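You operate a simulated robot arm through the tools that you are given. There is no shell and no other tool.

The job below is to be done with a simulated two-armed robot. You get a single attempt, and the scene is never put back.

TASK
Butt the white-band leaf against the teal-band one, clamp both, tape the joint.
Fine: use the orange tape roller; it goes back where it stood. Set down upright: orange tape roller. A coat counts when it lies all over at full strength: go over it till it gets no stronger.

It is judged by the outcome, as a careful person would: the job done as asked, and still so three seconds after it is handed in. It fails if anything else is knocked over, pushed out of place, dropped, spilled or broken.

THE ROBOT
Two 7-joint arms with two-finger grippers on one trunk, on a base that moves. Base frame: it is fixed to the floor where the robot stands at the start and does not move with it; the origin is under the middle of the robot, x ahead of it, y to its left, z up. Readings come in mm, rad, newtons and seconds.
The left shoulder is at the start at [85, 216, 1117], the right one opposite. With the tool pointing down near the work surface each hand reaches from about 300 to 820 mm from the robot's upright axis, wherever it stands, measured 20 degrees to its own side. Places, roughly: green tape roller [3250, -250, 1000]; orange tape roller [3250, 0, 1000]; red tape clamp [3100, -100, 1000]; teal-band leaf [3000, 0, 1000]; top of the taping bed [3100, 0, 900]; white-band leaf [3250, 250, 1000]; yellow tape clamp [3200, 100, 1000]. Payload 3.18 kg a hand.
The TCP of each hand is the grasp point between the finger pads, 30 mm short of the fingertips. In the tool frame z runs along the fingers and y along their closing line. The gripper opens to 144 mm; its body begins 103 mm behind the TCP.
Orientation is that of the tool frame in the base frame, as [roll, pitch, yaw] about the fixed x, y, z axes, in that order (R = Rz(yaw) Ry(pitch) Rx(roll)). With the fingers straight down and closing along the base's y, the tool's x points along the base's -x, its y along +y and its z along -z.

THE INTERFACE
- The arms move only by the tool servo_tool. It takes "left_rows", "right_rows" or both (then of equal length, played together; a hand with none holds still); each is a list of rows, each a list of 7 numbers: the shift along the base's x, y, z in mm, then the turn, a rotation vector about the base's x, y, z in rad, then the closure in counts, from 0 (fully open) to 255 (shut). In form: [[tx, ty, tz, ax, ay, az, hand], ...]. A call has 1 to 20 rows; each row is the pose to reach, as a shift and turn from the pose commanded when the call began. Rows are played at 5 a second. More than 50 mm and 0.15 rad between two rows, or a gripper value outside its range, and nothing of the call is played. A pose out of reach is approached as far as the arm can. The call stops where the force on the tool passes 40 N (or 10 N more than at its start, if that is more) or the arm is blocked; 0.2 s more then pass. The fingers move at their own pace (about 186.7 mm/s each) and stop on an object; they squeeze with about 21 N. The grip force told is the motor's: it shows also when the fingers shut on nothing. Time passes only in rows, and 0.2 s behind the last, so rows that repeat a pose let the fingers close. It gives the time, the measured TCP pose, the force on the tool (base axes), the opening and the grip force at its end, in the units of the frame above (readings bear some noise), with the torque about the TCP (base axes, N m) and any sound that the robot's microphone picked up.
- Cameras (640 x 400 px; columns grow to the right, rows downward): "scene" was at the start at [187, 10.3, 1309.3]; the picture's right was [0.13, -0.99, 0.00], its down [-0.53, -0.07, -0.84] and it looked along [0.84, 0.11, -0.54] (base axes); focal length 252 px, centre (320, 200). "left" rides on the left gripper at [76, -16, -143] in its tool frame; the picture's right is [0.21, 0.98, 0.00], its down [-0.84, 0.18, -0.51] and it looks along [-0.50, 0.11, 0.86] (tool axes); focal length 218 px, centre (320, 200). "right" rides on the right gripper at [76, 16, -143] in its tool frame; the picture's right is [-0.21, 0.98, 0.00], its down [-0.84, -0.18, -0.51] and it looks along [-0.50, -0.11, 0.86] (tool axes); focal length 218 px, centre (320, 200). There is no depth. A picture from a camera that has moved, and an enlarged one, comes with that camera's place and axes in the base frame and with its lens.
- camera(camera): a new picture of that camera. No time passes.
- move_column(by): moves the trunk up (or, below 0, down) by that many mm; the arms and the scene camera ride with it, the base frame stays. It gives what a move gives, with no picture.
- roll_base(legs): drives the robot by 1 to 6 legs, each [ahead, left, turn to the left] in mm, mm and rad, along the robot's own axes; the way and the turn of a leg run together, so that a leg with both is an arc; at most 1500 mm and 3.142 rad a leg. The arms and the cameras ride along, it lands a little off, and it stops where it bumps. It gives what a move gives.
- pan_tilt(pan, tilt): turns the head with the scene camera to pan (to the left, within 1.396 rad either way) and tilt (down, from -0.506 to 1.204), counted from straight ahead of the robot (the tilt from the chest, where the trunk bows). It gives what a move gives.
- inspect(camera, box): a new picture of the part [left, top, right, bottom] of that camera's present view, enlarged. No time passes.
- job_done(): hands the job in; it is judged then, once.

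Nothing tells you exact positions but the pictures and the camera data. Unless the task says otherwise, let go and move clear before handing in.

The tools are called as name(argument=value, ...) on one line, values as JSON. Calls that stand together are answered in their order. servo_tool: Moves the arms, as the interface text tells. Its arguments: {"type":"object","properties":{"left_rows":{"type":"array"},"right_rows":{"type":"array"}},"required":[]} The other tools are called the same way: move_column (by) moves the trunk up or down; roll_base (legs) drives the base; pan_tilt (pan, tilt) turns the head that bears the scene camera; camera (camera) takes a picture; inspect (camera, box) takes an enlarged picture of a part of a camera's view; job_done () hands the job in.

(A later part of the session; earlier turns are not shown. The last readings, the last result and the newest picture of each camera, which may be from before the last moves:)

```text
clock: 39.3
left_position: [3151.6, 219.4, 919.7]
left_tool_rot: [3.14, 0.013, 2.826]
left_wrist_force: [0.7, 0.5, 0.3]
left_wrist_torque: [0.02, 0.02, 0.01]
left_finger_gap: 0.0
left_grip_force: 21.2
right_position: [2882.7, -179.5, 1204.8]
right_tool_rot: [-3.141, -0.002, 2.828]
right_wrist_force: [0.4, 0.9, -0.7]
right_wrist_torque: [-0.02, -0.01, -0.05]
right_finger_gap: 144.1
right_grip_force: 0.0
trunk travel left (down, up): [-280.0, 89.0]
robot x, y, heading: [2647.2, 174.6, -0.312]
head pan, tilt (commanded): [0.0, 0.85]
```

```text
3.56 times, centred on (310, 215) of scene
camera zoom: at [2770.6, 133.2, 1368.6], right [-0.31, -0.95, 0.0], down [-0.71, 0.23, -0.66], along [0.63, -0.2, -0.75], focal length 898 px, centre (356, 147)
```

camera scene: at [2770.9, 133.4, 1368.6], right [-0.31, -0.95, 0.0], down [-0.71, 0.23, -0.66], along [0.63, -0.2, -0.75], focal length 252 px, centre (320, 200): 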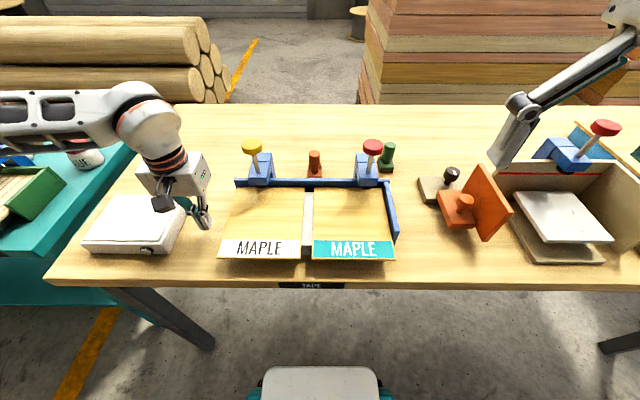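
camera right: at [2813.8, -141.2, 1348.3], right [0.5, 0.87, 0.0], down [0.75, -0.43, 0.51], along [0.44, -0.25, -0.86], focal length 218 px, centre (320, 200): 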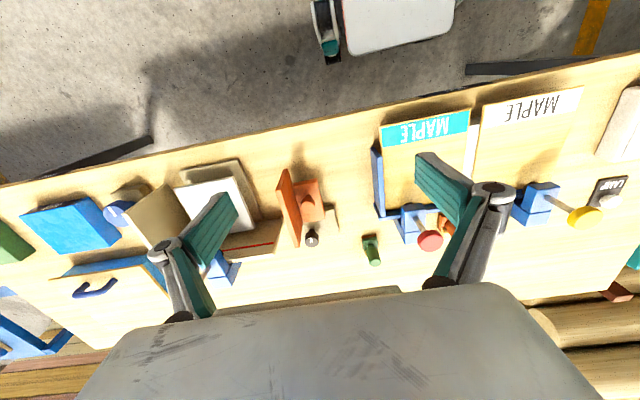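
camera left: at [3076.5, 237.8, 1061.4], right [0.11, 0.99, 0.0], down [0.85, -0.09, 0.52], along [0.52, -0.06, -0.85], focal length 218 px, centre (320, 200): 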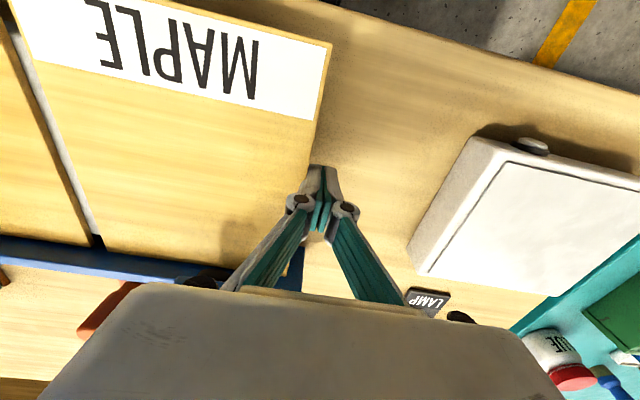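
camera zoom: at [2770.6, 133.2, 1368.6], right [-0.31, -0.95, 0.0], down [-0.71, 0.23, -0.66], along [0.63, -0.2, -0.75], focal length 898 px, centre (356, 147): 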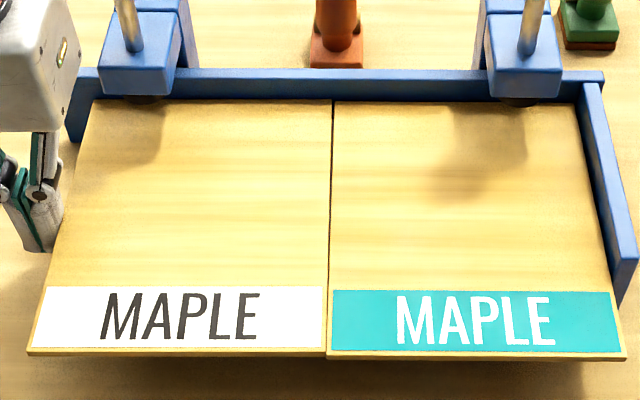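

The leaves look almost touching. I'll zoom on the seam and press a little further, watching the force.

servo_tool(left_rows=[[-0.3, -0.95, 0, 0, 0, 0, 255], [-0.6, -1.9, 0, 0, 0, 0, 255], [-0.9, -2.85, 0, 0, 0, 0, 255]])

inspect(camera="scene", box=[280, 170, 340, 210])

inspect(camera="scene", box=[280, 225, 340, 265])

inspect(camera="scene", box=[360, 170, 410, 265])

```text
clock: 40.1
left_position: [3150.7, 216.1, 920.1]
left_tool_rot: [3.141, 0.013, 2.826]
left_wrist_force: [-0.1, 1.5, 0.1]
left_wrist_torque: [0.0, -0.03, 0.02]
left_finger_gap: 0.0
left_grip_force: 21.0
right_position: [2882.9, -179.2, 1205.3]
right_tool_rot: [3.141, -0.002, 2.828]
right_wrist_force: [0.0, 0.6, -0.3]
right_wrist_torque: [0.0, -0.01, -0.01]
right_finger_gap: 143.9
right_grip_force: 0.0
trunk travel left (down, up): [-280.0, 89.0]
robot x, y, heading: [2648.0, 171.9, -0.318]
head pan, tilt (commanded): [0.0, 0.85]
```

```text
10.00 times, centred on (310, 190) of scene
camera zoom: at [2770.6, 133.2, 1368.6], right [-0.31, -0.95, 0.0], down [-0.71, 0.23, -0.66], along [0.63, -0.2, -0.75], focal length 2525 px, centre (420, 300)
```

zoom: 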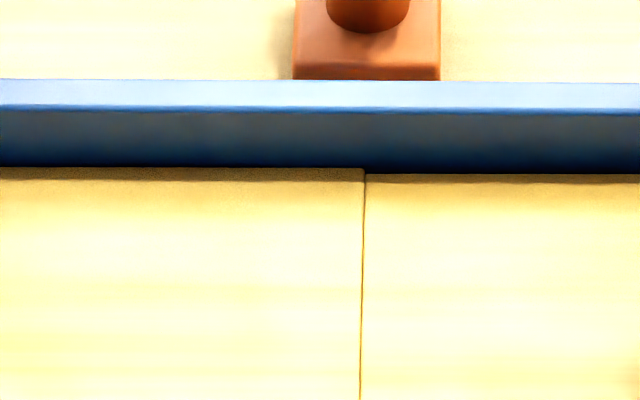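

```text
10.00 times, centred on (310, 245) of scene
camera zoom: at [2770.6, 133.2, 1368.6], right [-0.31, -0.95, 0.0], down [-0.71, 0.23, -0.66], along [0.63, -0.2, -0.75], focal length 2525 px, centre (420, -250)
```

zoom: 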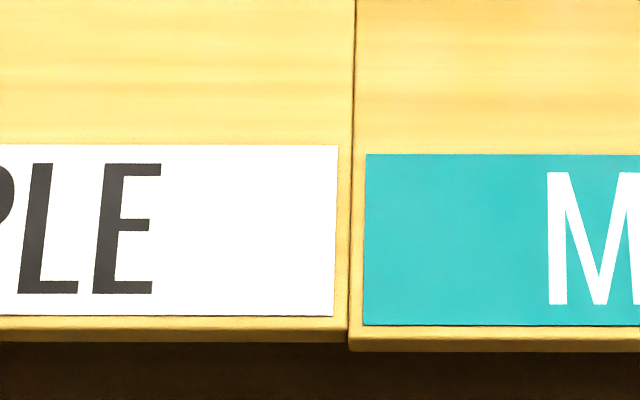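

```text
4.21 times, centred on (385, 218) of scene
camera zoom: at [2770.6, 133.2, 1368.6], right [-0.31, -0.95, 0.0], down [-0.71, 0.23, -0.66], along [0.63, -0.2, -0.75], focal length 1063 px, centre (46, 126)
```

zoom: 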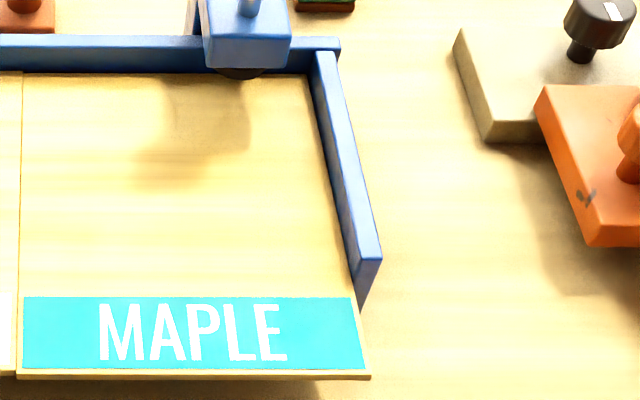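

The joint has closed up with only a hairline. I'll press a little more to make sure it is firmly butted.

servo_tool(left_rows=[[-0.3, -0.95, 0, 0, 0, 0, 255], [-0.6, -1.9, 0, 0, 0, 0, 255]])

inspect(camera="scene", box=[280, 170, 340, 210])

inspect(camera="scene", box=[280, 225, 340, 265])

```text
clock: 40.7
left_position: [3152.1, 216.7, 920.5]
left_tool_rot: [3.139, 0.013, 2.827]
left_wrist_force: [2.4, 7.8, 2.1]
left_wrist_torque: [0.11, -0.03, -0.03]
left_finger_gap: 0.0
left_grip_force: 21.2
right_position: [2883.0, -177.5, 1205.3]
right_tool_rot: [3.141, 0.0, 2.826]
right_wrist_force: [0.4, 0.5, 0.2]
right_wrist_torque: [-0.02, 0.02, 0.02]
right_finger_gap: 144.0
right_grip_force: 0.1
trunk travel left (down, up): [-280.0, 89.0]
robot x, y, heading: [2642.4, 172.5, -0.312]
head pan, tilt (commanded): [0.0, 0.85]
```

```text
10.00 times, centred on (310, 190) of scene
camera zoom: at [2770.7, 134.2, 1368.6], right [-0.31, -0.95, 0.0], down [-0.71, 0.23, -0.66], along [0.63, -0.2, -0.75], focal length 2525 px, centre (420, 300)
```

zoom: 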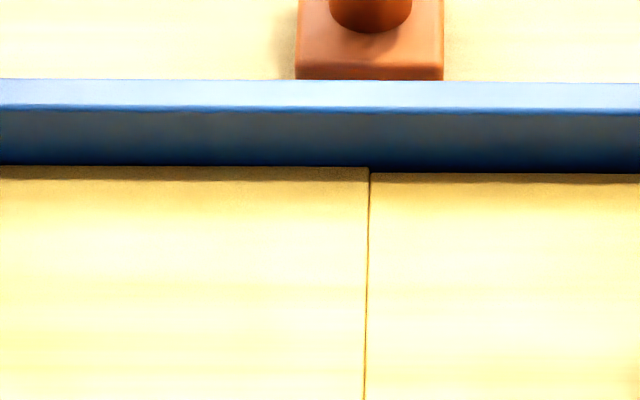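

```text
10.00 times, centred on (310, 245) of scene
camera zoom: at [2770.7, 134.2, 1368.6], right [-0.31, -0.95, 0.0], down [-0.71, 0.23, -0.66], along [0.63, -0.2, -0.75], focal length 2525 px, centre (420, -250)
```

zoom: 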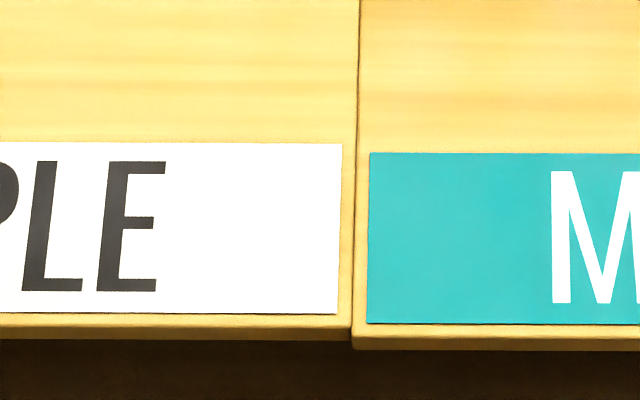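

The joint is firmly butted (about 8 N). I'll back the left hand off, raise it and bring it over the yellow knob.

servo_tool(left_rows=[[1.5, 4.8, 0, 0, 0, 0, 255], [6.2, 19, 0, 0, 0, 0, 255], [9.3, 28.5, 40, 0, 0, 0, 255], [9.3, 28.5, 90, 0, 0, 0, 255], [9.3, 28.5, 140, 0, 0, 0, 255], [9.3, 28.5, 190, 0, 0, 0, 255], [9.3, 28.5, 220, 0, 0, 0, 255], [35, -10, 220, 0, 0, 0, 255], [60, -50, 220, 0, 0, 0, 255], [74, -78, 220, 0, 0, 0, 255]])

camera(camera="left")

camera(camera="scene")

camera(camera="right")

```text
clock: 42.9
left_position: [3224.2, 134.0, 1139.7]
left_tool_rot: [3.139, 0.012, 2.826]
left_wrist_force: [-0.3, -0.3, -0.8]
left_wrist_torque: [0.02, 0.0, 0.03]
left_finger_gap: 0.3
left_grip_force: 21.1
right_position: [2883.6, -181.0, 1205.2]
right_tool_rot: [3.14, -0.001, 2.827]
right_wrist_force: [-0.4, -0.1, -1.2]
right_wrist_torque: [0.02, 0.01, -0.02]
right_finger_gap: 143.8
right_grip_force: 0.1
trunk travel left (down, up): [-280.0, 89.0]
robot x, y, heading: [2645.7, 178.8, -0.317]
head pan, tilt (commanded): [0.0, 0.85]
```

```text
taken
camera left: at [3145.2, 141.7, 1280.3], right [0.11, 0.99, 0.0], down [0.85, -0.09, 0.52], along [0.52, -0.05, -0.85], focal length 218 px, centre (320, 200)
```

left: 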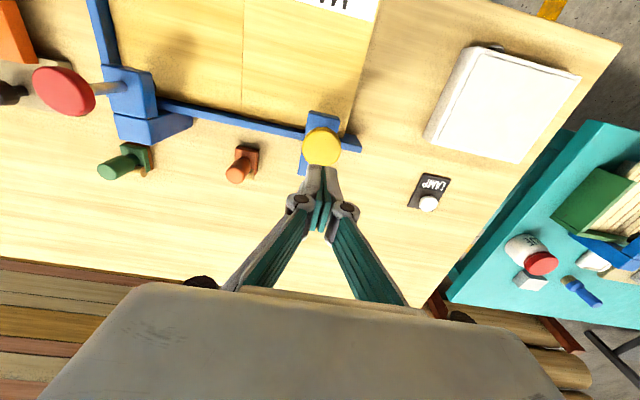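

```text
taken
camera scene: at [2770.8, 132.0, 1368.5], right [-0.31, -0.95, 0.0], down [-0.71, 0.23, -0.66], along [0.63, -0.2, -0.75], focal length 252 px, centre (320, 200)
```

scene: 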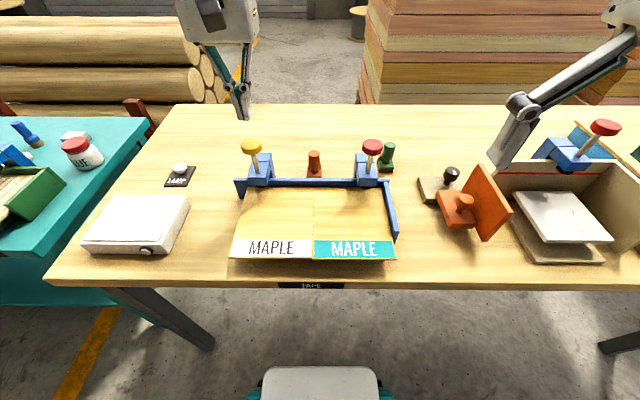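

```text
taken
camera right: at [2814.0, -142.6, 1347.9], right [0.5, 0.87, 0.0], down [0.75, -0.43, 0.51], along [0.44, -0.25, -0.86], focal length 218 px, centre (320, 200)
```

right: 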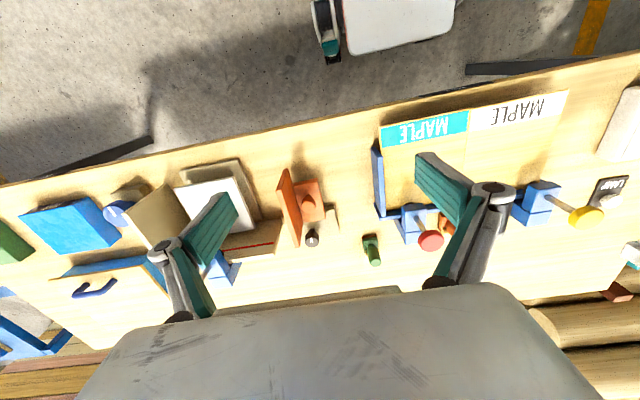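

The knob sits almost exactly under the fingertips (knob ≈ (3219, 136, 1050)). I'll centre and press down slowly to learn how the clamp behaves.

servo_tool(left_rows=[[-5, 2, -20, 0, 0, 0, 255], [-5, 2, -40, 0, 0, 0, 255], [-5, 2, -50, 0, 0, 0, 255], [-5, 2, -55, 0, 0, 0, 255], [-5, 2, -58, 0, 0, 0, 255], [-5, 2, -61, 0, 0, 0, 255]])

inspect(camera="scene", box=[210, 90, 330, 200])

camera(camera="left")

```text
clock: 44.3
left_position: [3218.3, 138.0, 1078.1]
left_tool_rot: [3.138, 0.012, 2.828]
left_wrist_force: [-0.4, -1.8, 2.1]
left_wrist_torque: [0.02, 0.02, 0.03]
left_finger_gap: 6.0
left_grip_force: 30.2
right_position: [2882.7, -180.1, 1204.9]
right_tool_rot: [-3.14, -0.002, 2.829]
right_wrist_force: [0.1, 0.1, -0.1]
right_wrist_torque: [0.01, 0.03, 0.0]
right_finger_gap: 144.2
right_grip_force: 0.1
trunk travel left (down, up): [-280.0, 89.0]
robot x, y, heading: [2644.2, 172.9, -0.313]
head pan, tilt (commanded): [0.0, 0.85]
```

```text
3.64 times, centred on (270, 145) of scene
camera zoom: at [2770.4, 132.9, 1368.6], right [-0.31, -0.95, 0.0], down [-0.71, 0.23, -0.66], along [0.63, -0.2, -0.75], focal length 918 px, centre (502, 400)
```

zoom: 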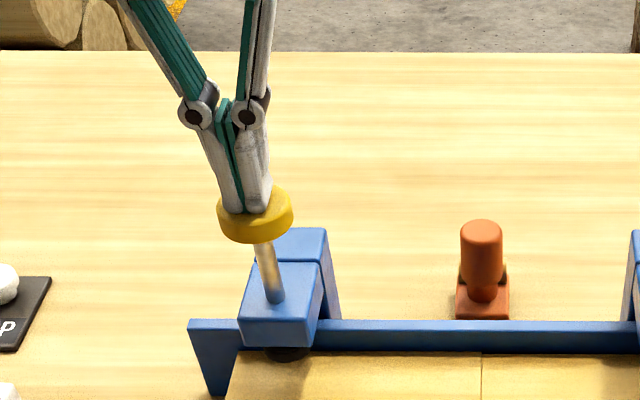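

```text
taken
camera left: at [3139.9, 145.5, 1220.5], right [0.11, 0.99, 0.0], down [0.85, -0.09, 0.52], along [0.52, -0.06, -0.85], focal length 218 px, centre (320, 200)
```

left: 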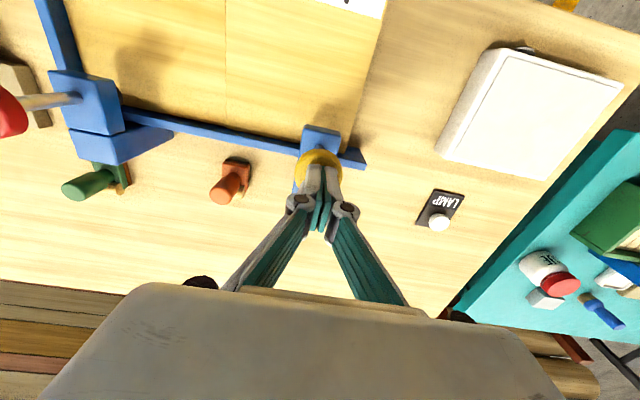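

The fingertips rest on the knob with a light contact. I'll press further in small steps and watch the pad.

servo_tool(left_rows=[[0, 0, -2, 0, 0, 0, 255], [0, 0, -4, 0, 0, 0, 255], [0, 0, -6, 0, 0, 0, 255], [0, 0, -8, 0, 0, 0, 255], [0, 0, -10, 0, 0, 0, 255]])

inspect(camera="scene", box=[210, 90, 330, 200])

```text
clock: 45.5
left_position: [3219.3, 137.7, 1068.2]
left_tool_rot: [3.14, 0.012, 2.826]
left_wrist_force: [0.4, -0.7, 0.2]
left_wrist_torque: [0.0, 0.04, -0.02]
left_finger_gap: 0.0
left_grip_force: 30.4
right_position: [2882.2, -179.0, 1205.2]
right_tool_rot: [-3.141, -0.001, 2.827]
right_wrist_force: [-0.2, -0.5, 0.5]
right_wrist_torque: [-0.01, 0.0, 0.0]
right_finger_gap: 143.9
right_grip_force: 0.1
trunk travel left (down, up): [-280.0, 89.0]
robot x, y, heading: [2648.2, 174.0, -0.313]
head pan, tilt (commanded): [0.0, 0.85]
```

```text
3.64 times, centred on (270, 145) of scene
camera zoom: at [2770.6, 133.2, 1368.6], right [-0.31, -0.95, 0.0], down [-0.71, 0.23, -0.66], along [0.63, -0.2, -0.75], focal length 918 px, centre (502, 400)
```

zoom: 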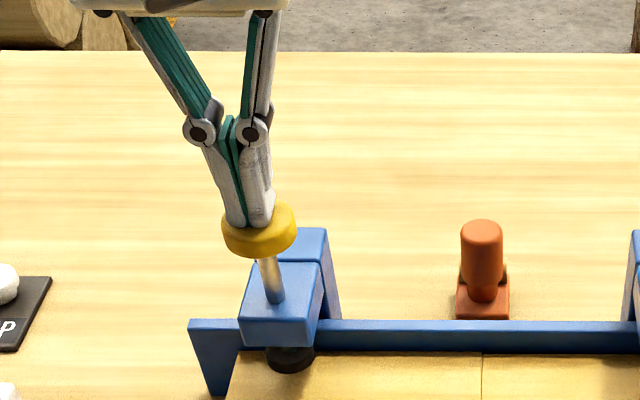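

The plunger slides down under the push and the pad is nearing the leaf. I'll continue until resistance builds.

servo_tool(left_rows=[[0, 0, -2, 0, 0, 0, 255], [0, 0, -4, 0, 0, 0, 255], [0, 0, -6, 0, 0, 0, 255], [0, 0, -8, 0, 0, 0, 255], [0, 0, -10, 0, 0, 0, 255]])

inspect(camera="scene", box=[210, 90, 330, 200])

```text
clock: 46.7
left_position: [3219.3, 138.4, 1058.5]
left_tool_rot: [3.14, 0.012, 2.826]
left_wrist_force: [0.7, -1.4, -0.1]
left_wrist_torque: [0.03, -0.02, 0.0]
left_finger_gap: 0.0
left_grip_force: 31.1
right_position: [2882.7, -178.7, 1205.7]
right_tool_rot: [-3.142, -0.002, 2.827]
right_wrist_force: [0.3, 0.9, -0.2]
right_wrist_torque: [0.0, -0.01, 0.0]
right_finger_gap: 143.8
right_grip_force: 0.1
trunk travel left (down, up): [-280.0, 89.0]
robot x, y, heading: [2645.3, 172.2, -0.318]
head pan, tilt (commanded): [0.0, 0.85]
```

```text
3.64 times, centred on (270, 145) of scene
camera zoom: at [2770.6, 133.2, 1368.6], right [-0.31, -0.95, 0.0], down [-0.71, 0.23, -0.66], along [0.63, -0.2, -0.75], focal length 918 px, centre (502, 400)
```

zoom: 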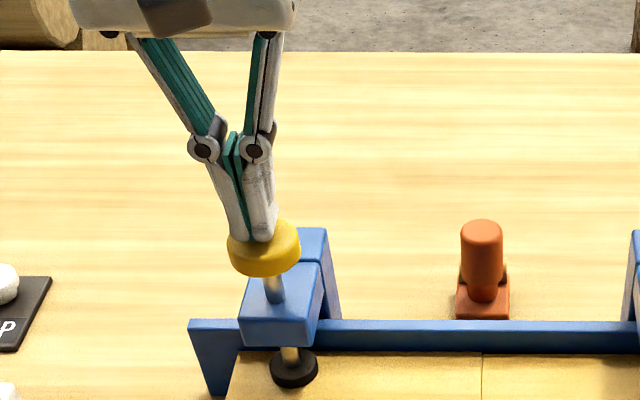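

The pad is still some millimetres above the leaf with no resistance. I'll keep pressing.

servo_tool(left_rows=[[0, 0, -2, 0, 0, 0, 255], [0, 0, -4, 0, 0, 0, 255], [0, 0, -6, 0, 0, 0, 255], [0, 0, -7, 0, 0, 0, 255], [0, 0, -8, 0, 0, 0, 255], [0, 0, -9, 0, 0, 0, 255], [0, 0, -10, 0, 0, 0, 255]])

inspect(camera="scene", box=[210, 110, 330, 220])

```text
clock: 48.3
left_position: [3219.9, 138.7, 1052.9]
left_tool_rot: [3.14, 0.021, 2.828]
left_wrist_force: [5.4, 3.5, 36.4]
left_wrist_torque: [0.23, 0.27, -0.02]
left_finger_gap: 5.8
left_grip_force: 30.8
right_position: [2879.2, -178.1, 1207.0]
right_tool_rot: [-3.141, -0.001, 2.828]
right_wrist_force: [0.0, 0.4, -0.3]
right_wrist_torque: [0.0, -0.01, -0.01]
right_finger_gap: 143.7
right_grip_force: 0.1
trunk travel left (down, up): [-280.0, 89.0]
robot x, y, heading: [2643.2, 174.8, -0.317]
head pan, tilt (commanded): [0.0, 0.85]
```

```text
3.64 times, centred on (270, 165) of scene
camera zoom: at [2768.3, 133.8, 1369.2], right [-0.31, -0.95, 0.0], down [-0.71, 0.23, -0.66], along [0.63, -0.2, -0.75], focal length 918 px, centre (502, 327)
```

zoom: 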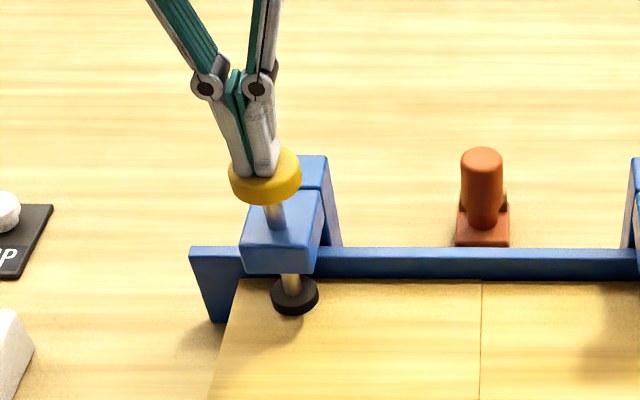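

The pad has bottomed on the leaf with about 36 N. I'll lift off and see whether the plunger stays down.

servo_tool(left_rows=[[0, 0, 5, 0, 0, 0, 255], [0, 0, 10, 0, 0, 0, 255], [0, 0, 40, 0, 0, 0, 255], [0, 0, 80, 0, 0, 0, 255], [0, 0, 80, 0, 0, 0, 255]])

inspect(camera="scene", box=[210, 130, 410, 270])

inspect(camera="scene", box=[210, 110, 330, 220])

```text
clock: 49.5
left_position: [3222.1, 138.3, 1128.1]
left_tool_rot: [3.139, 0.012, 2.825]
left_wrist_force: [0.1, -0.2, 0.1]
left_wrist_torque: [-0.01, 0.03, -0.02]
left_finger_gap: 0.0
left_grip_force: 30.6
right_position: [2882.4, -179.6, 1204.0]
right_tool_rot: [3.14, -0.003, 2.828]
right_wrist_force: [1.0, -0.9, -0.1]
right_wrist_torque: [0.04, 0.02, 0.02]
right_finger_gap: 143.9
right_grip_force: 0.1
trunk travel left (down, up): [-280.0, 89.0]
robot x, y, heading: [2645.0, 170.8, -0.315]
head pan, tilt (commanded): [0.0, 0.85]
```

```text
2.86 times, centred on (310, 200) of scene
camera zoom: at [2771.0, 133.3, 1368.5], right [-0.31, -0.95, 0.0], down [-0.71, 0.23, -0.66], along [0.63, -0.2, -0.75], focal length 722 px, centre (349, 200)
```

zoom: 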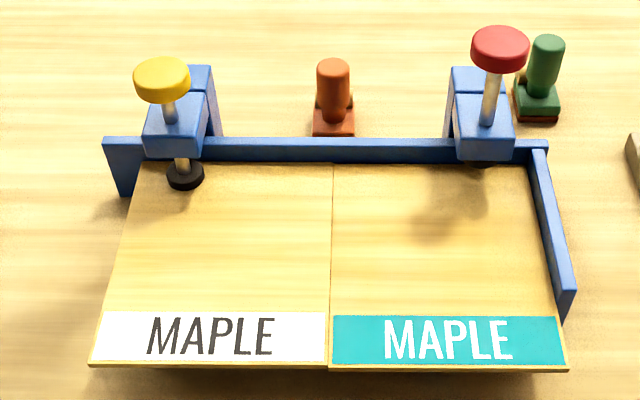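

```text
3.64 times, centred on (270, 165) of scene
camera zoom: at [2771.0, 133.3, 1368.5], right [-0.31, -0.95, 0.0], down [-0.71, 0.23, -0.66], along [0.63, -0.2, -0.75], focal length 918 px, centre (502, 327)
```

zoom: 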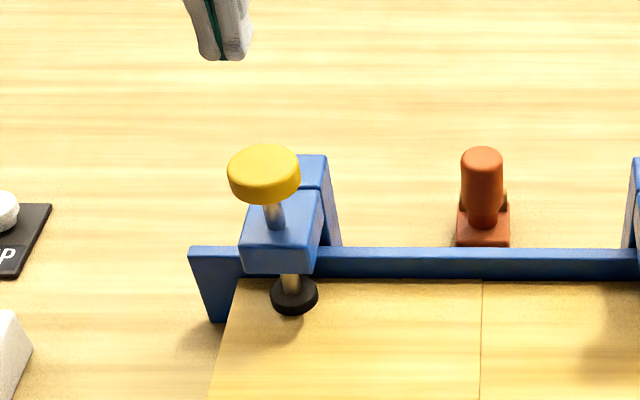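

The yellow clamp holds by itself and the seam stayed tight. Next the right hand goes over the red knob (≈ (3144, −103)), and the left hand moves aside.

servo_tool(left_rows=[[8, 30, 20, 0, 0, 0, 255], [15, 60, 40, 0, 0, 0, 255], [22, 90, 50, 0, 0, 0, 255], [30, 120, 60, 0, 0, 0, 255], [38, 150, 70, 0, 0, 0, 255], [38, 150, 70, 0, 0, 0, 255], [38, 150, 70, 0, 0, 0, 255]], right_rows=[[44, 12, -10, 0, 0, 0, 255], [88, 25, -20, 0, 0, 0, 255], [132, 38, -30, 0, 0, 0, 255], [176, 50, -40, 0, 0, 0, 255], [220, 63, -50, 0, 0, 0, 255], [262, 76, -60, 0, 0, 0, 255], [262, 76, -65, 0, 0, 0, 255]])

camera(camera="right")

camera(camera="scene")

```text
clock: 51.1
left_position: [3245.9, 286.3, 1187.8]
left_tool_rot: [3.141, 0.025, 2.845]
left_wrist_force: [0.4, -0.4, -0.2]
left_wrist_torque: [0.03, -0.05, -0.01]
left_finger_gap: 0.0
left_grip_force: 30.1
left hand out of reach, approached as far as the arm can: row 5, 6, 7
right_position: [3143.7, -105.3, 1137.2]
right_tool_rot: [3.139, 0.0, 2.828]
right_wrist_force: [-0.8, -0.4, 0.2]
right_wrist_torque: [0.03, -0.06, -0.01]
right_finger_gap: 0.1
right_grip_force: 21.0
trunk travel left (down, up): [-280.0, 89.0]
robot x, y, heading: [2644.8, 172.3, -0.312]
head pan, tilt (commanded): [0.0, 0.85]
```

```text
taken
camera right: at [3075.2, -66.5, 1281.6], right [0.5, 0.87, 0.0], down [0.75, -0.43, 0.51], along [0.44, -0.25, -0.86], focal length 218 px, centre (320, 200)
```

right: 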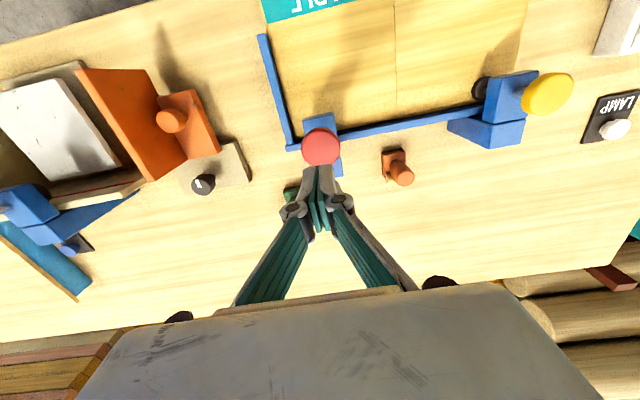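

```text
taken
camera scene: at [2769.1, 132.4, 1368.8], right [-0.31, -0.95, 0.0], down [-0.71, 0.23, -0.66], along [0.63, -0.2, -0.75], focal length 252 px, centre (320, 200)
```

scene: 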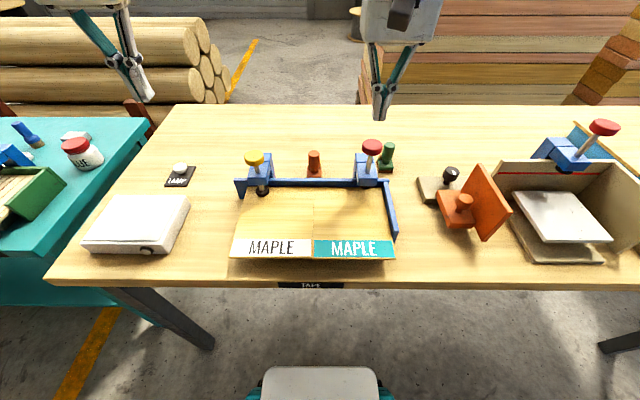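

The red knob is about 8 mm nearer me than the tip. I'll centre on it and press down the same way as the yellow one.

servo_tool(right_rows=[[-7, 3.5, -20, 0, 0, 0, 255], [-7, 3.5, -40, 0, 0, 0, 255], [-7, 3.5, -50, 0, 0, 0, 255], [-7, 3.5, -54, 0, 0, 0, 255], [-7, 3.5, -57, 0, 0, 0, 255], [-7, 3.5, -60, 0, 0, 0, 255], [-7, 3.5, -62, 0, 0, 0, 255]])

inspect(camera="scene", box=[300, 90, 420, 200])

camera(camera="right")

```text
clock: 52.7
left_position: [3247.8, 287.9, 1186.5]
left_tool_rot: [-3.141, 0.024, 2.846]
left_wrist_force: [0.0, -0.6, 1.0]
left_wrist_torque: [0.05, -0.02, -0.01]
left_finger_gap: 0.0
left_grip_force: 30.6
right_position: [3138.1, -99.9, 1076.3]
right_tool_rot: [3.141, -0.001, 2.828]
right_wrist_force: [0.9, -0.7, 0.4]
right_wrist_torque: [0.0, 0.01, 0.0]
right_finger_gap: 5.7
right_grip_force: 30.7
trunk travel left (down, up): [-280.0, 89.0]
robot x, y, heading: [2646.5, 170.1, -0.314]
head pan, tilt (commanded): [0.0, 0.85]
```

```text
3.64 times, centred on (360, 145) of scene
camera zoom: at [2770.5, 133.2, 1368.6], right [-0.31, -0.95, 0.0], down [-0.71, 0.23, -0.66], along [0.63, -0.2, -0.75], focal length 918 px, centre (174, 400)
```

zoom: 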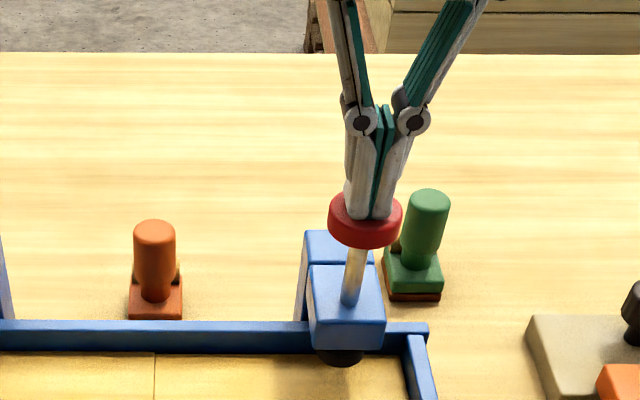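

```text
taken
camera right: at [3069.9, -61.6, 1219.6], right [0.5, 0.87, 0.0], down [0.75, -0.43, 0.51], along [0.44, -0.25, -0.86], focal length 218 px, centre (320, 200)
```

right: 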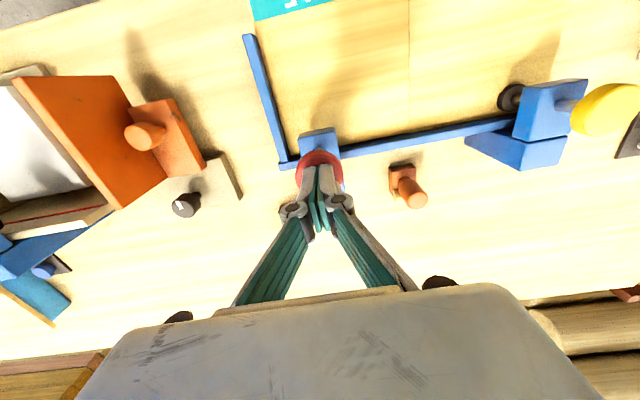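

Contact is centred on the red knob, with the green roller well below. I'll press it home.

servo_tool(right_rows=[[0, 0, -3, 0, 0, 0, 255], [0, 0, -6, 0, 0, 0, 255], [0, 0, -9, 0, 0, 0, 255], [0, 0, -12, 0, 0, 0, 255], [0, 0, -15, 0, 0, 0, 255], [0, 0, -18, 0, 0, 0, 255], [0, 0, -20, 0, 0, 0, 255], [0, 0, -22, 0, 0, 0, 255], [0, 0, -24, 0, 0, 0, 255], [0, 0, -25, 0, 0, 0, 255], [0, 0, -26, 0, 0, 0, 255], [0, 0, -27, 0, 0, 0, 255], [0, 0, -28, 0, 0, 0, 255], [0, 0, -29, 0, 0, 0, 255]])

inspect(camera="scene", box=[300, 110, 420, 220])

```text
clock: 55.7
left_position: [3247.3, 286.0, 1187.4]
left_tool_rot: [-3.141, 0.024, 2.846]
left_wrist_force: [-0.4, 0.2, 0.7]
left_wrist_torque: [0.0, 0.01, 0.01]
left_finger_gap: 0.1
left_grip_force: 30.8
right_position: [3137.0, -98.4, 1052.8]
right_tool_rot: [3.136, 0.004, 2.826]
right_wrist_force: [-7.1, 0.0, 16.0]
right_wrist_torque: [0.04, 0.36, -0.06]
right_finger_gap: 5.9
right_grip_force: 30.8
trunk travel left (down, up): [-280.0, 89.0]
robot x, y, heading: [2646.8, 174.7, -0.317]
head pan, tilt (commanded): [0.0, 0.85]
stopped in row 14 (right hand): the force on the tool passed its limit at 42 N (the readings are from after the stop); the commanded pose is now the measured one
```

```text
3.64 times, centred on (360, 165) of scene
camera zoom: at [2769.4, 133.2, 1368.4], right [-0.31, -0.95, 0.0], down [-0.71, 0.23, -0.66], along [0.63, -0.2, -0.75], focal length 918 px, centre (174, 327)
```

zoom: 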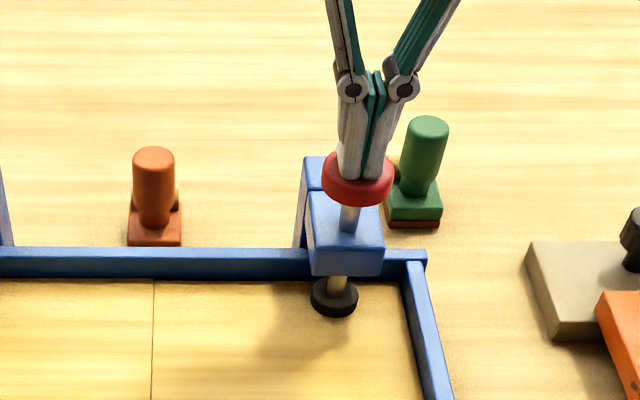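

Both clamps are down. I'll lift the right hand clear, open it, and look at the orange roller from above.

servo_tool(right_rows=[[0, 0, 10, 0, 0, 0, 255], [0, 0, 40, 0, 0, 0, 255], [0, 0, 80, 0, 0, 0, 255], [5, 30, 100, 0, 0, 0, 200], [10, 60, 110, 0, 0, 0, 150], [15, 75, 110, 0, 0, 0, 150], [15, 75, 110, 0, 0, 0, 150]])

camera(camera="right")

inspect(camera="scene", box=[210, 130, 410, 270])

inspect(camera="scene", box=[290, 135, 340, 190])

```text
clock: 57.3
left_position: [3247.3, 287.7, 1187.6]
left_tool_rot: [3.14, 0.022, 2.845]
left_wrist_force: [0.1, 0.2, 0.0]
left_wrist_torque: [0.01, -0.03, 0.0]
left_finger_gap: 0.0
left_grip_force: 30.8
right_position: [3153.4, -23.8, 1161.1]
right_tool_rot: [3.137, 0.002, 2.826]
right_wrist_force: [0.0, -1.0, 0.0]
right_wrist_torque: [0.02, -0.02, -0.02]
right_finger_gap: 59.4
right_grip_force: 0.1
trunk travel left (down, up): [-280.0, 89.0]
robot x, y, heading: [2644.4, 173.6, -0.316]
head pan, tilt (commanded): [0.0, 0.85]
```

```text
taken
camera right: at [3084.5, 14.2, 1303.7], right [0.5, 0.86, 0.0], down [0.74, -0.43, 0.51], along [0.44, -0.25, -0.86], focal length 218 px, centre (320, 200)
```

right: 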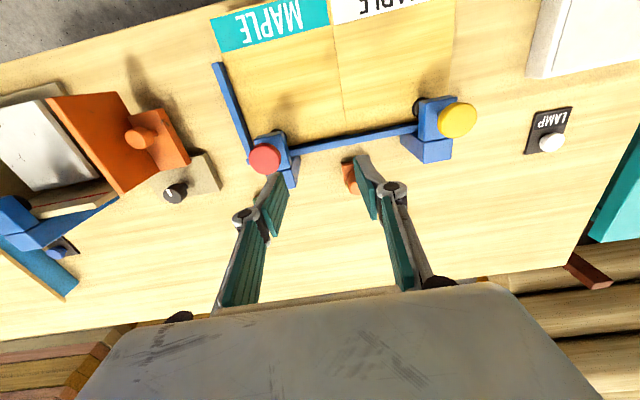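

```text
2.86 times, centred on (310, 200) of scene
camera zoom: at [2770.3, 132.8, 1368.6], right [-0.31, -0.95, 0.0], down [-0.71, 0.23, -0.66], along [0.63, -0.2, -0.75], focal length 722 px, centre (349, 200)
```

zoom: 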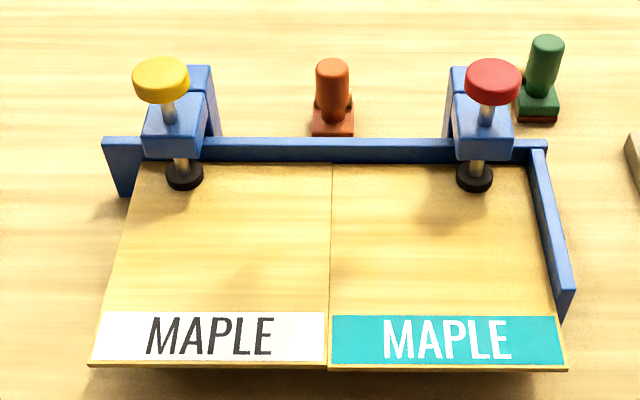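

```text
7.27 times, centred on (315, 162) of scene
camera zoom: at [2770.3, 132.8, 1368.6], right [-0.31, -0.95, 0.0], down [-0.71, 0.23, -0.66], along [0.63, -0.2, -0.75], focal length 1837 px, centre (356, 473)
```

zoom: 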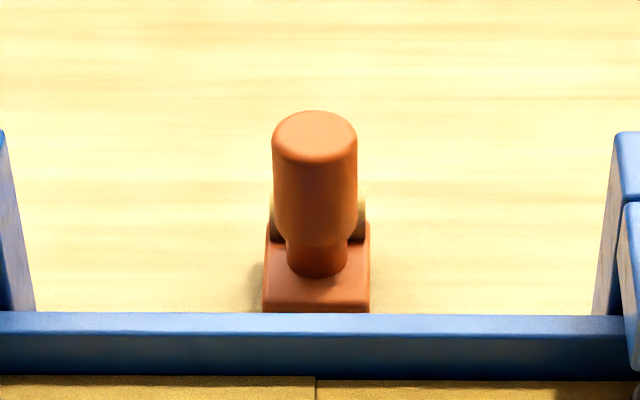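

Both clamps are down and the seam is tight. The orange roller's handle stands just behind the fence at about (3290, −20); I'll hover over it with open fingers and check the alignment.

servo_tool(right_rows=[[45, 1, 0, 0, 0, 0, 131], [90, 2, -10, 0, 0, 0, 131], [136, 4, -30, 0, 0, 0, 131], [136, 4, -65, 0, 0, 0, 131], [136, 4, -100, 0, 0, 0, 131]])

camera(camera="right")

camera(camera="scene")

inspect(camera="scene", box=[270, 90, 370, 200])

```text
refused: row 3 steps farther than a row can; nothing moved
```

```text
taken
camera right: at [3084.5, 14.2, 1303.7], right [0.5, 0.86, 0.0], down [0.74, -0.43, 0.51], along [0.44, -0.25, -0.86], focal length 218 px, centre (320, 200)
```

right: 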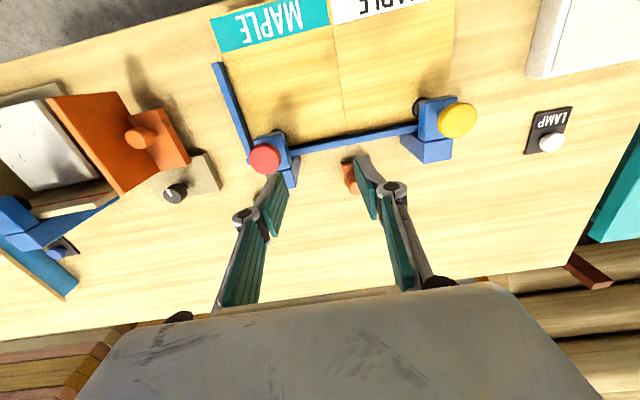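

```text
taken
camera scene: at [2770.3, 132.8, 1368.6], right [-0.31, -0.95, 0.0], down [-0.71, 0.23, -0.66], along [0.63, -0.2, -0.75], focal length 252 px, centre (320, 200)
```

scene: 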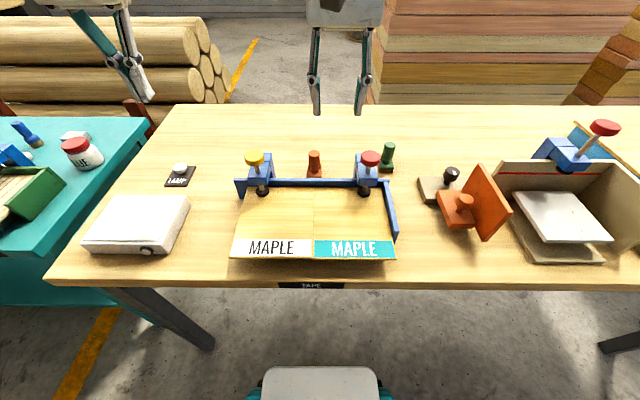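

```text
3.64 times, centred on (320, 145) of scene
camera zoom: at [2770.3, 132.8, 1368.6], right [-0.31, -0.95, 0.0], down [-0.71, 0.23, -0.66], along [0.63, -0.2, -0.75], focal length 918 px, centre (320, 400)
```

zoom: 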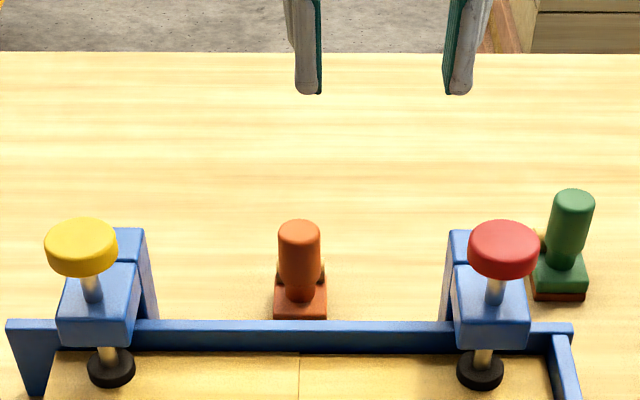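

One row stepped slightly too far, so nothing moved. I'll replay the hover with shorter steps.

servo_tool(right_rows=[[40, 1, 0, 0, 0, 0, 131], [80, 2, 0, 0, 0, 0, 131], [118, 3, -15, 0, 0, 0, 131], [136, 4, -45, 0, 0, 0, 131], [136, 4, -75, 0, 0, 0, 131], [136, 4, -100, 0, 0, 0, 131]])

camera(camera="right")

inspect(camera="scene", box=[270, 90, 370, 200])

```text
clock: 58.7
left_position: [3250.6, 288.6, 1184.7]
left_tool_rot: [-3.14, 0.022, 2.849]
left_wrist_force: [1.9, 0.8, -1.1]
left_wrist_torque: [-0.09, 0.18, -0.05]
left_finger_gap: 0.0
left_grip_force: 30.7
right_position: [3285.1, -17.1, 1058.8]
right_tool_rot: [3.14, 0.008, 2.823]
right_wrist_force: [1.2, -0.4, 1.1]
right_wrist_torque: [0.14, 0.18, 0.03]
right_finger_gap: 70.0
right_grip_force: 0.0
right hand out of reach, approached as far as the arm can: row 3, 4, 5, 6
trunk travel left (down, up): [-280.0, 89.0]
robot x, y, heading: [2645.9, 177.8, -0.315]
head pan, tilt (commanded): [0.0, 0.85]
```

```text
taken
camera right: at [3215.4, 21.8, 1201.8], right [0.5, 0.86, 0.0], down [0.74, -0.43, 0.51], along [0.44, -0.26, -0.86], focal length 218 px, centre (320, 200)
```

right: 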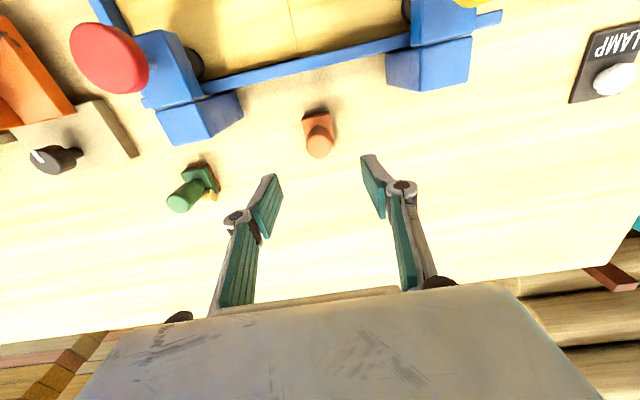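

```text
3.64 times, centred on (320, 145) of scene
camera zoom: at [2773.9, 134.8, 1368.1], right [-0.31, -0.95, 0.0], down [-0.72, 0.23, -0.66], along [0.63, -0.21, -0.75], focal length 918 px, centre (320, 400)
```

zoom: 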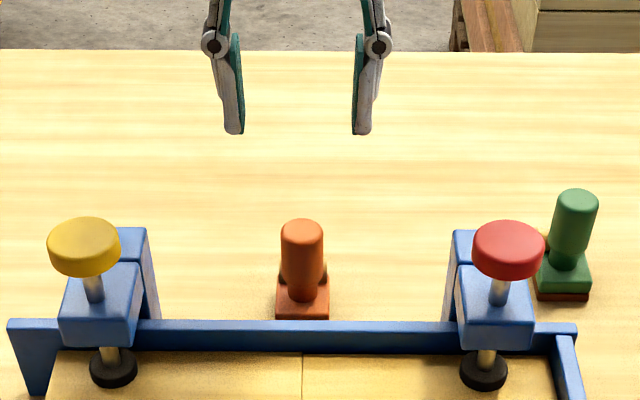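

The right hand is at the edge of its reach over the roller, so I'll roll the base 45 mm closer and look again.

roll_base(legs=[[45, 0, 0]])

camera(camera="scene")

inspect(camera="right", box=[220, 60, 420, 200])

inspect(camera="scene", box=[290, 115, 350, 195])

```text
clock: 59.6
left_position: [3290.4, 273.7, 1185.7]
left_tool_rot: [3.139, 0.023, 2.845]
left_wrist_force: [1.0, 0.1, 0.9]
left_wrist_torque: [0.03, 0.08, 0.0]
left_finger_gap: 0.0
left_grip_force: 31.0
right_position: [3326.2, -32.0, 1059.7]
right_tool_rot: [3.138, 0.004, 2.823]
right_wrist_force: [0.3, -0.2, -1.1]
right_wrist_torque: [-0.01, 0.07, 0.01]
right_finger_gap: 70.2
right_grip_force: 0.1
trunk travel left (down, up): [-280.0, 89.0]
robot x, y, heading: [2687.0, 160.5, -0.313]
head pan, tilt (commanded): [0.0, 0.85]
```

```text
taken
camera scene: at [2814.5, 119.1, 1368.4], right [-0.31, -0.95, 0.0], down [-0.72, 0.23, -0.66], along [0.63, -0.2, -0.75], focal length 252 px, centre (320, 200)
```

scene: 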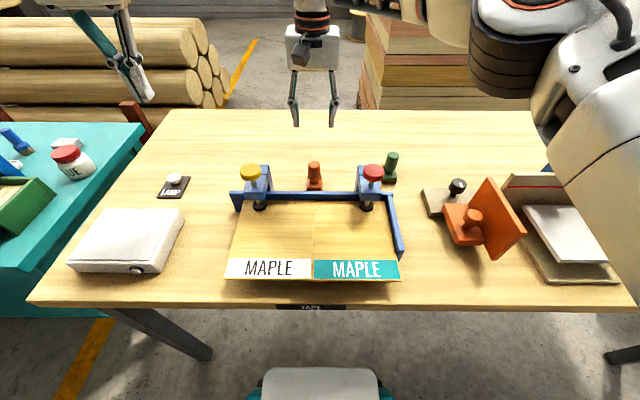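

```text
2.86 times, centred on (320, 130) of right
camera zoom: at [3256.0, 6.4, 1201.9], right [0.5, 0.86, 0.01], down [0.74, -0.44, 0.51], along [0.44, -0.25, -0.86], focal length 624 px, centre (320, 400)
```

zoom: 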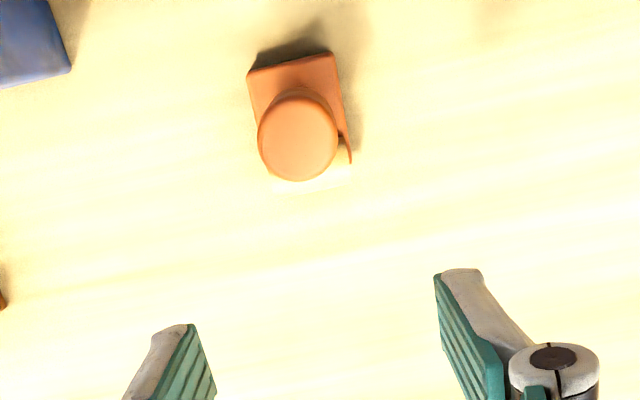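

```text
5.00 times, centred on (320, 155) of scene
camera zoom: at [2814.5, 119.1, 1368.4], right [-0.31, -0.95, 0.0], down [-0.72, 0.23, -0.66], along [0.63, -0.2, -0.75], focal length 1263 px, centre (320, 425)
```

zoom: 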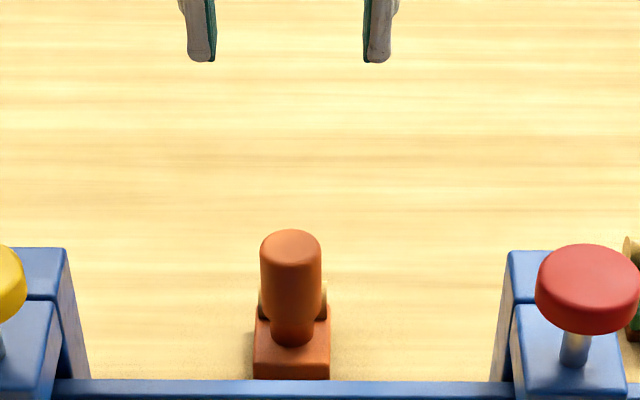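

From two views the handle's top centre is about (3284, −18, 950), aligned with my heading. I'll centre the open hand over it and check once more.

servo_tool(right_rows=[[-20, 7, 0, 0, 0, 0, 131], [-41, 13.5, 0, 0, 0, 0, 131], [-41, 13.5, 0, 0, 0, 0, 131]])

camera(camera="right")

inspect(camera="scene", box=[270, 90, 370, 200])

```text
clock: 60.4
left_position: [3288.2, 273.6, 1188.1]
left_tool_rot: [3.141, 0.024, 2.844]
left_wrist_force: [0.2, 0.3, -0.1]
left_wrist_torque: [0.01, -0.03, 0.0]
left_finger_gap: 0.0
left_grip_force: 30.6
right_position: [3283.7, -17.5, 1058.6]
right_tool_rot: [3.134, 0.007, 2.822]
right_wrist_force: [-0.4, -0.5, -0.2]
right_wrist_torque: [0.01, -0.01, 0.02]
right_finger_gap: 70.0
right_grip_force: 0.1
trunk travel left (down, up): [-280.0, 89.0]
robot x, y, heading: [2688.6, 156.4, -0.314]
head pan, tilt (commanded): [0.0, 0.85]
```

```text
taken
camera right: at [3212.3, 20.1, 1201.9], right [0.5, 0.86, 0.01], down [0.74, -0.44, 0.51], along [0.45, -0.25, -0.86], focal length 218 px, centre (320, 200)
```

right: 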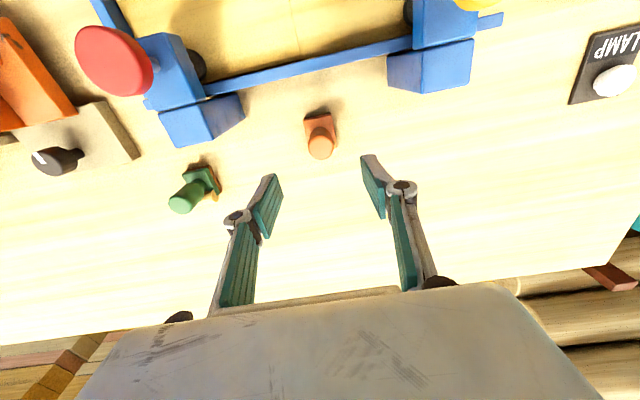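

```text
3.64 times, centred on (320, 145) of scene
camera zoom: at [2812.3, 119.5, 1368.6], right [-0.31, -0.95, 0.0], down [-0.71, 0.23, -0.66], along [0.63, -0.2, -0.75], focal length 918 px, centre (320, 400)
```

zoom: 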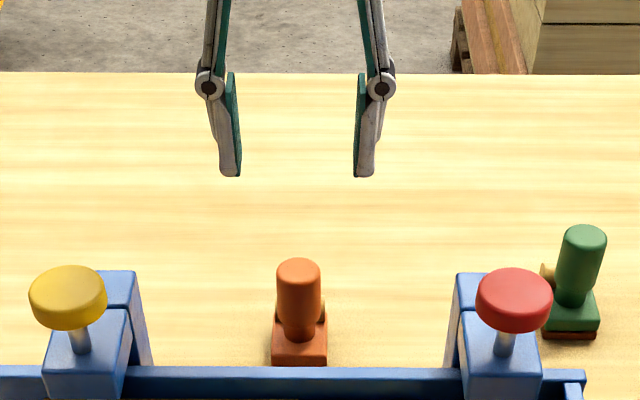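

The fingers straddle the roller in the view. I'll come down to just above the handle's top and recheck.

servo_tool(right_rows=[[0, 0, -25, 0, 0, 0, 131], [0, 0, -50, 0, 0, 0, 131], [0, 0, -65, 0, 0, 0, 131]])

inspect(camera="right", box=[220, 80, 420, 240])

inspect(camera="scene", box=[270, 100, 370, 200])

```text
clock: 61.2
left_position: [3288.6, 273.0, 1186.2]
left_tool_rot: [3.141, 0.025, 2.845]
left_wrist_force: [-0.1, 0.4, 1.4]
left_wrist_torque: [-0.01, 0.0, 0.03]
left_finger_gap: 0.0
left_grip_force: 31.0
right_position: [3283.7, -18.7, 994.5]
right_tool_rot: [3.136, 0.007, 2.823]
right_wrist_force: [-0.1, 0.1, 0.3]
right_wrist_torque: [-0.02, -0.01, -0.02]
right_finger_gap: 70.0
right_grip_force: 0.0
trunk travel left (down, up): [-280.0, 89.0]
robot x, y, heading: [2687.7, 161.8, -0.313]
head pan, tilt (commanded): [0.0, 0.85]
```

```text
2.50 times, centred on (320, 160) of right
camera zoom: at [3213.9, 19.5, 1136.8], right [0.5, 0.86, 0.01], down [0.74, -0.44, 0.51], along [0.45, -0.25, -0.86], focal length 546 px, centre (320, 300)
```

zoom: 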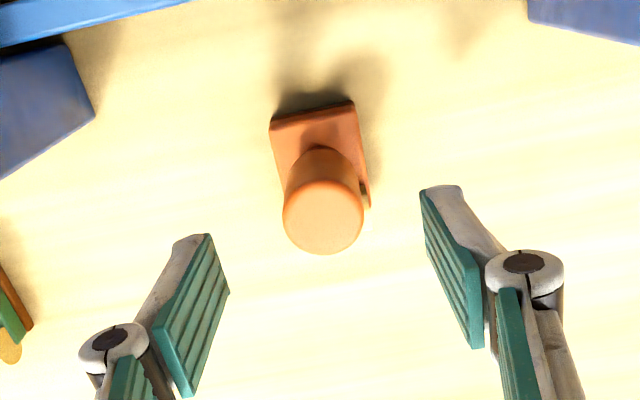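

```text
4.00 times, centred on (320, 150) of scene
camera zoom: at [2812.7, 119.3, 1368.6], right [-0.31, -0.95, 0.0], down [-0.71, 0.23, -0.66], along [0.63, -0.2, -0.75], focal length 1010 px, centre (320, 400)
```

zoom: 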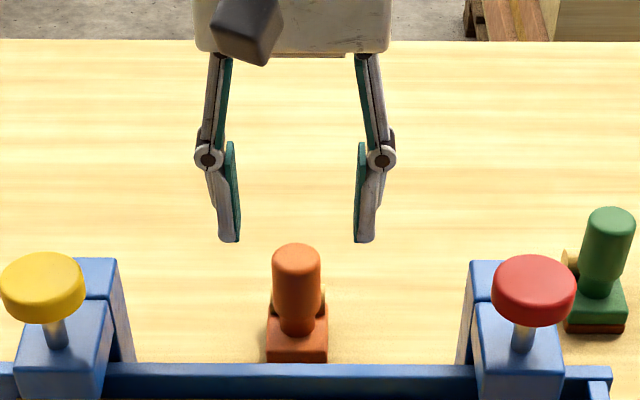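

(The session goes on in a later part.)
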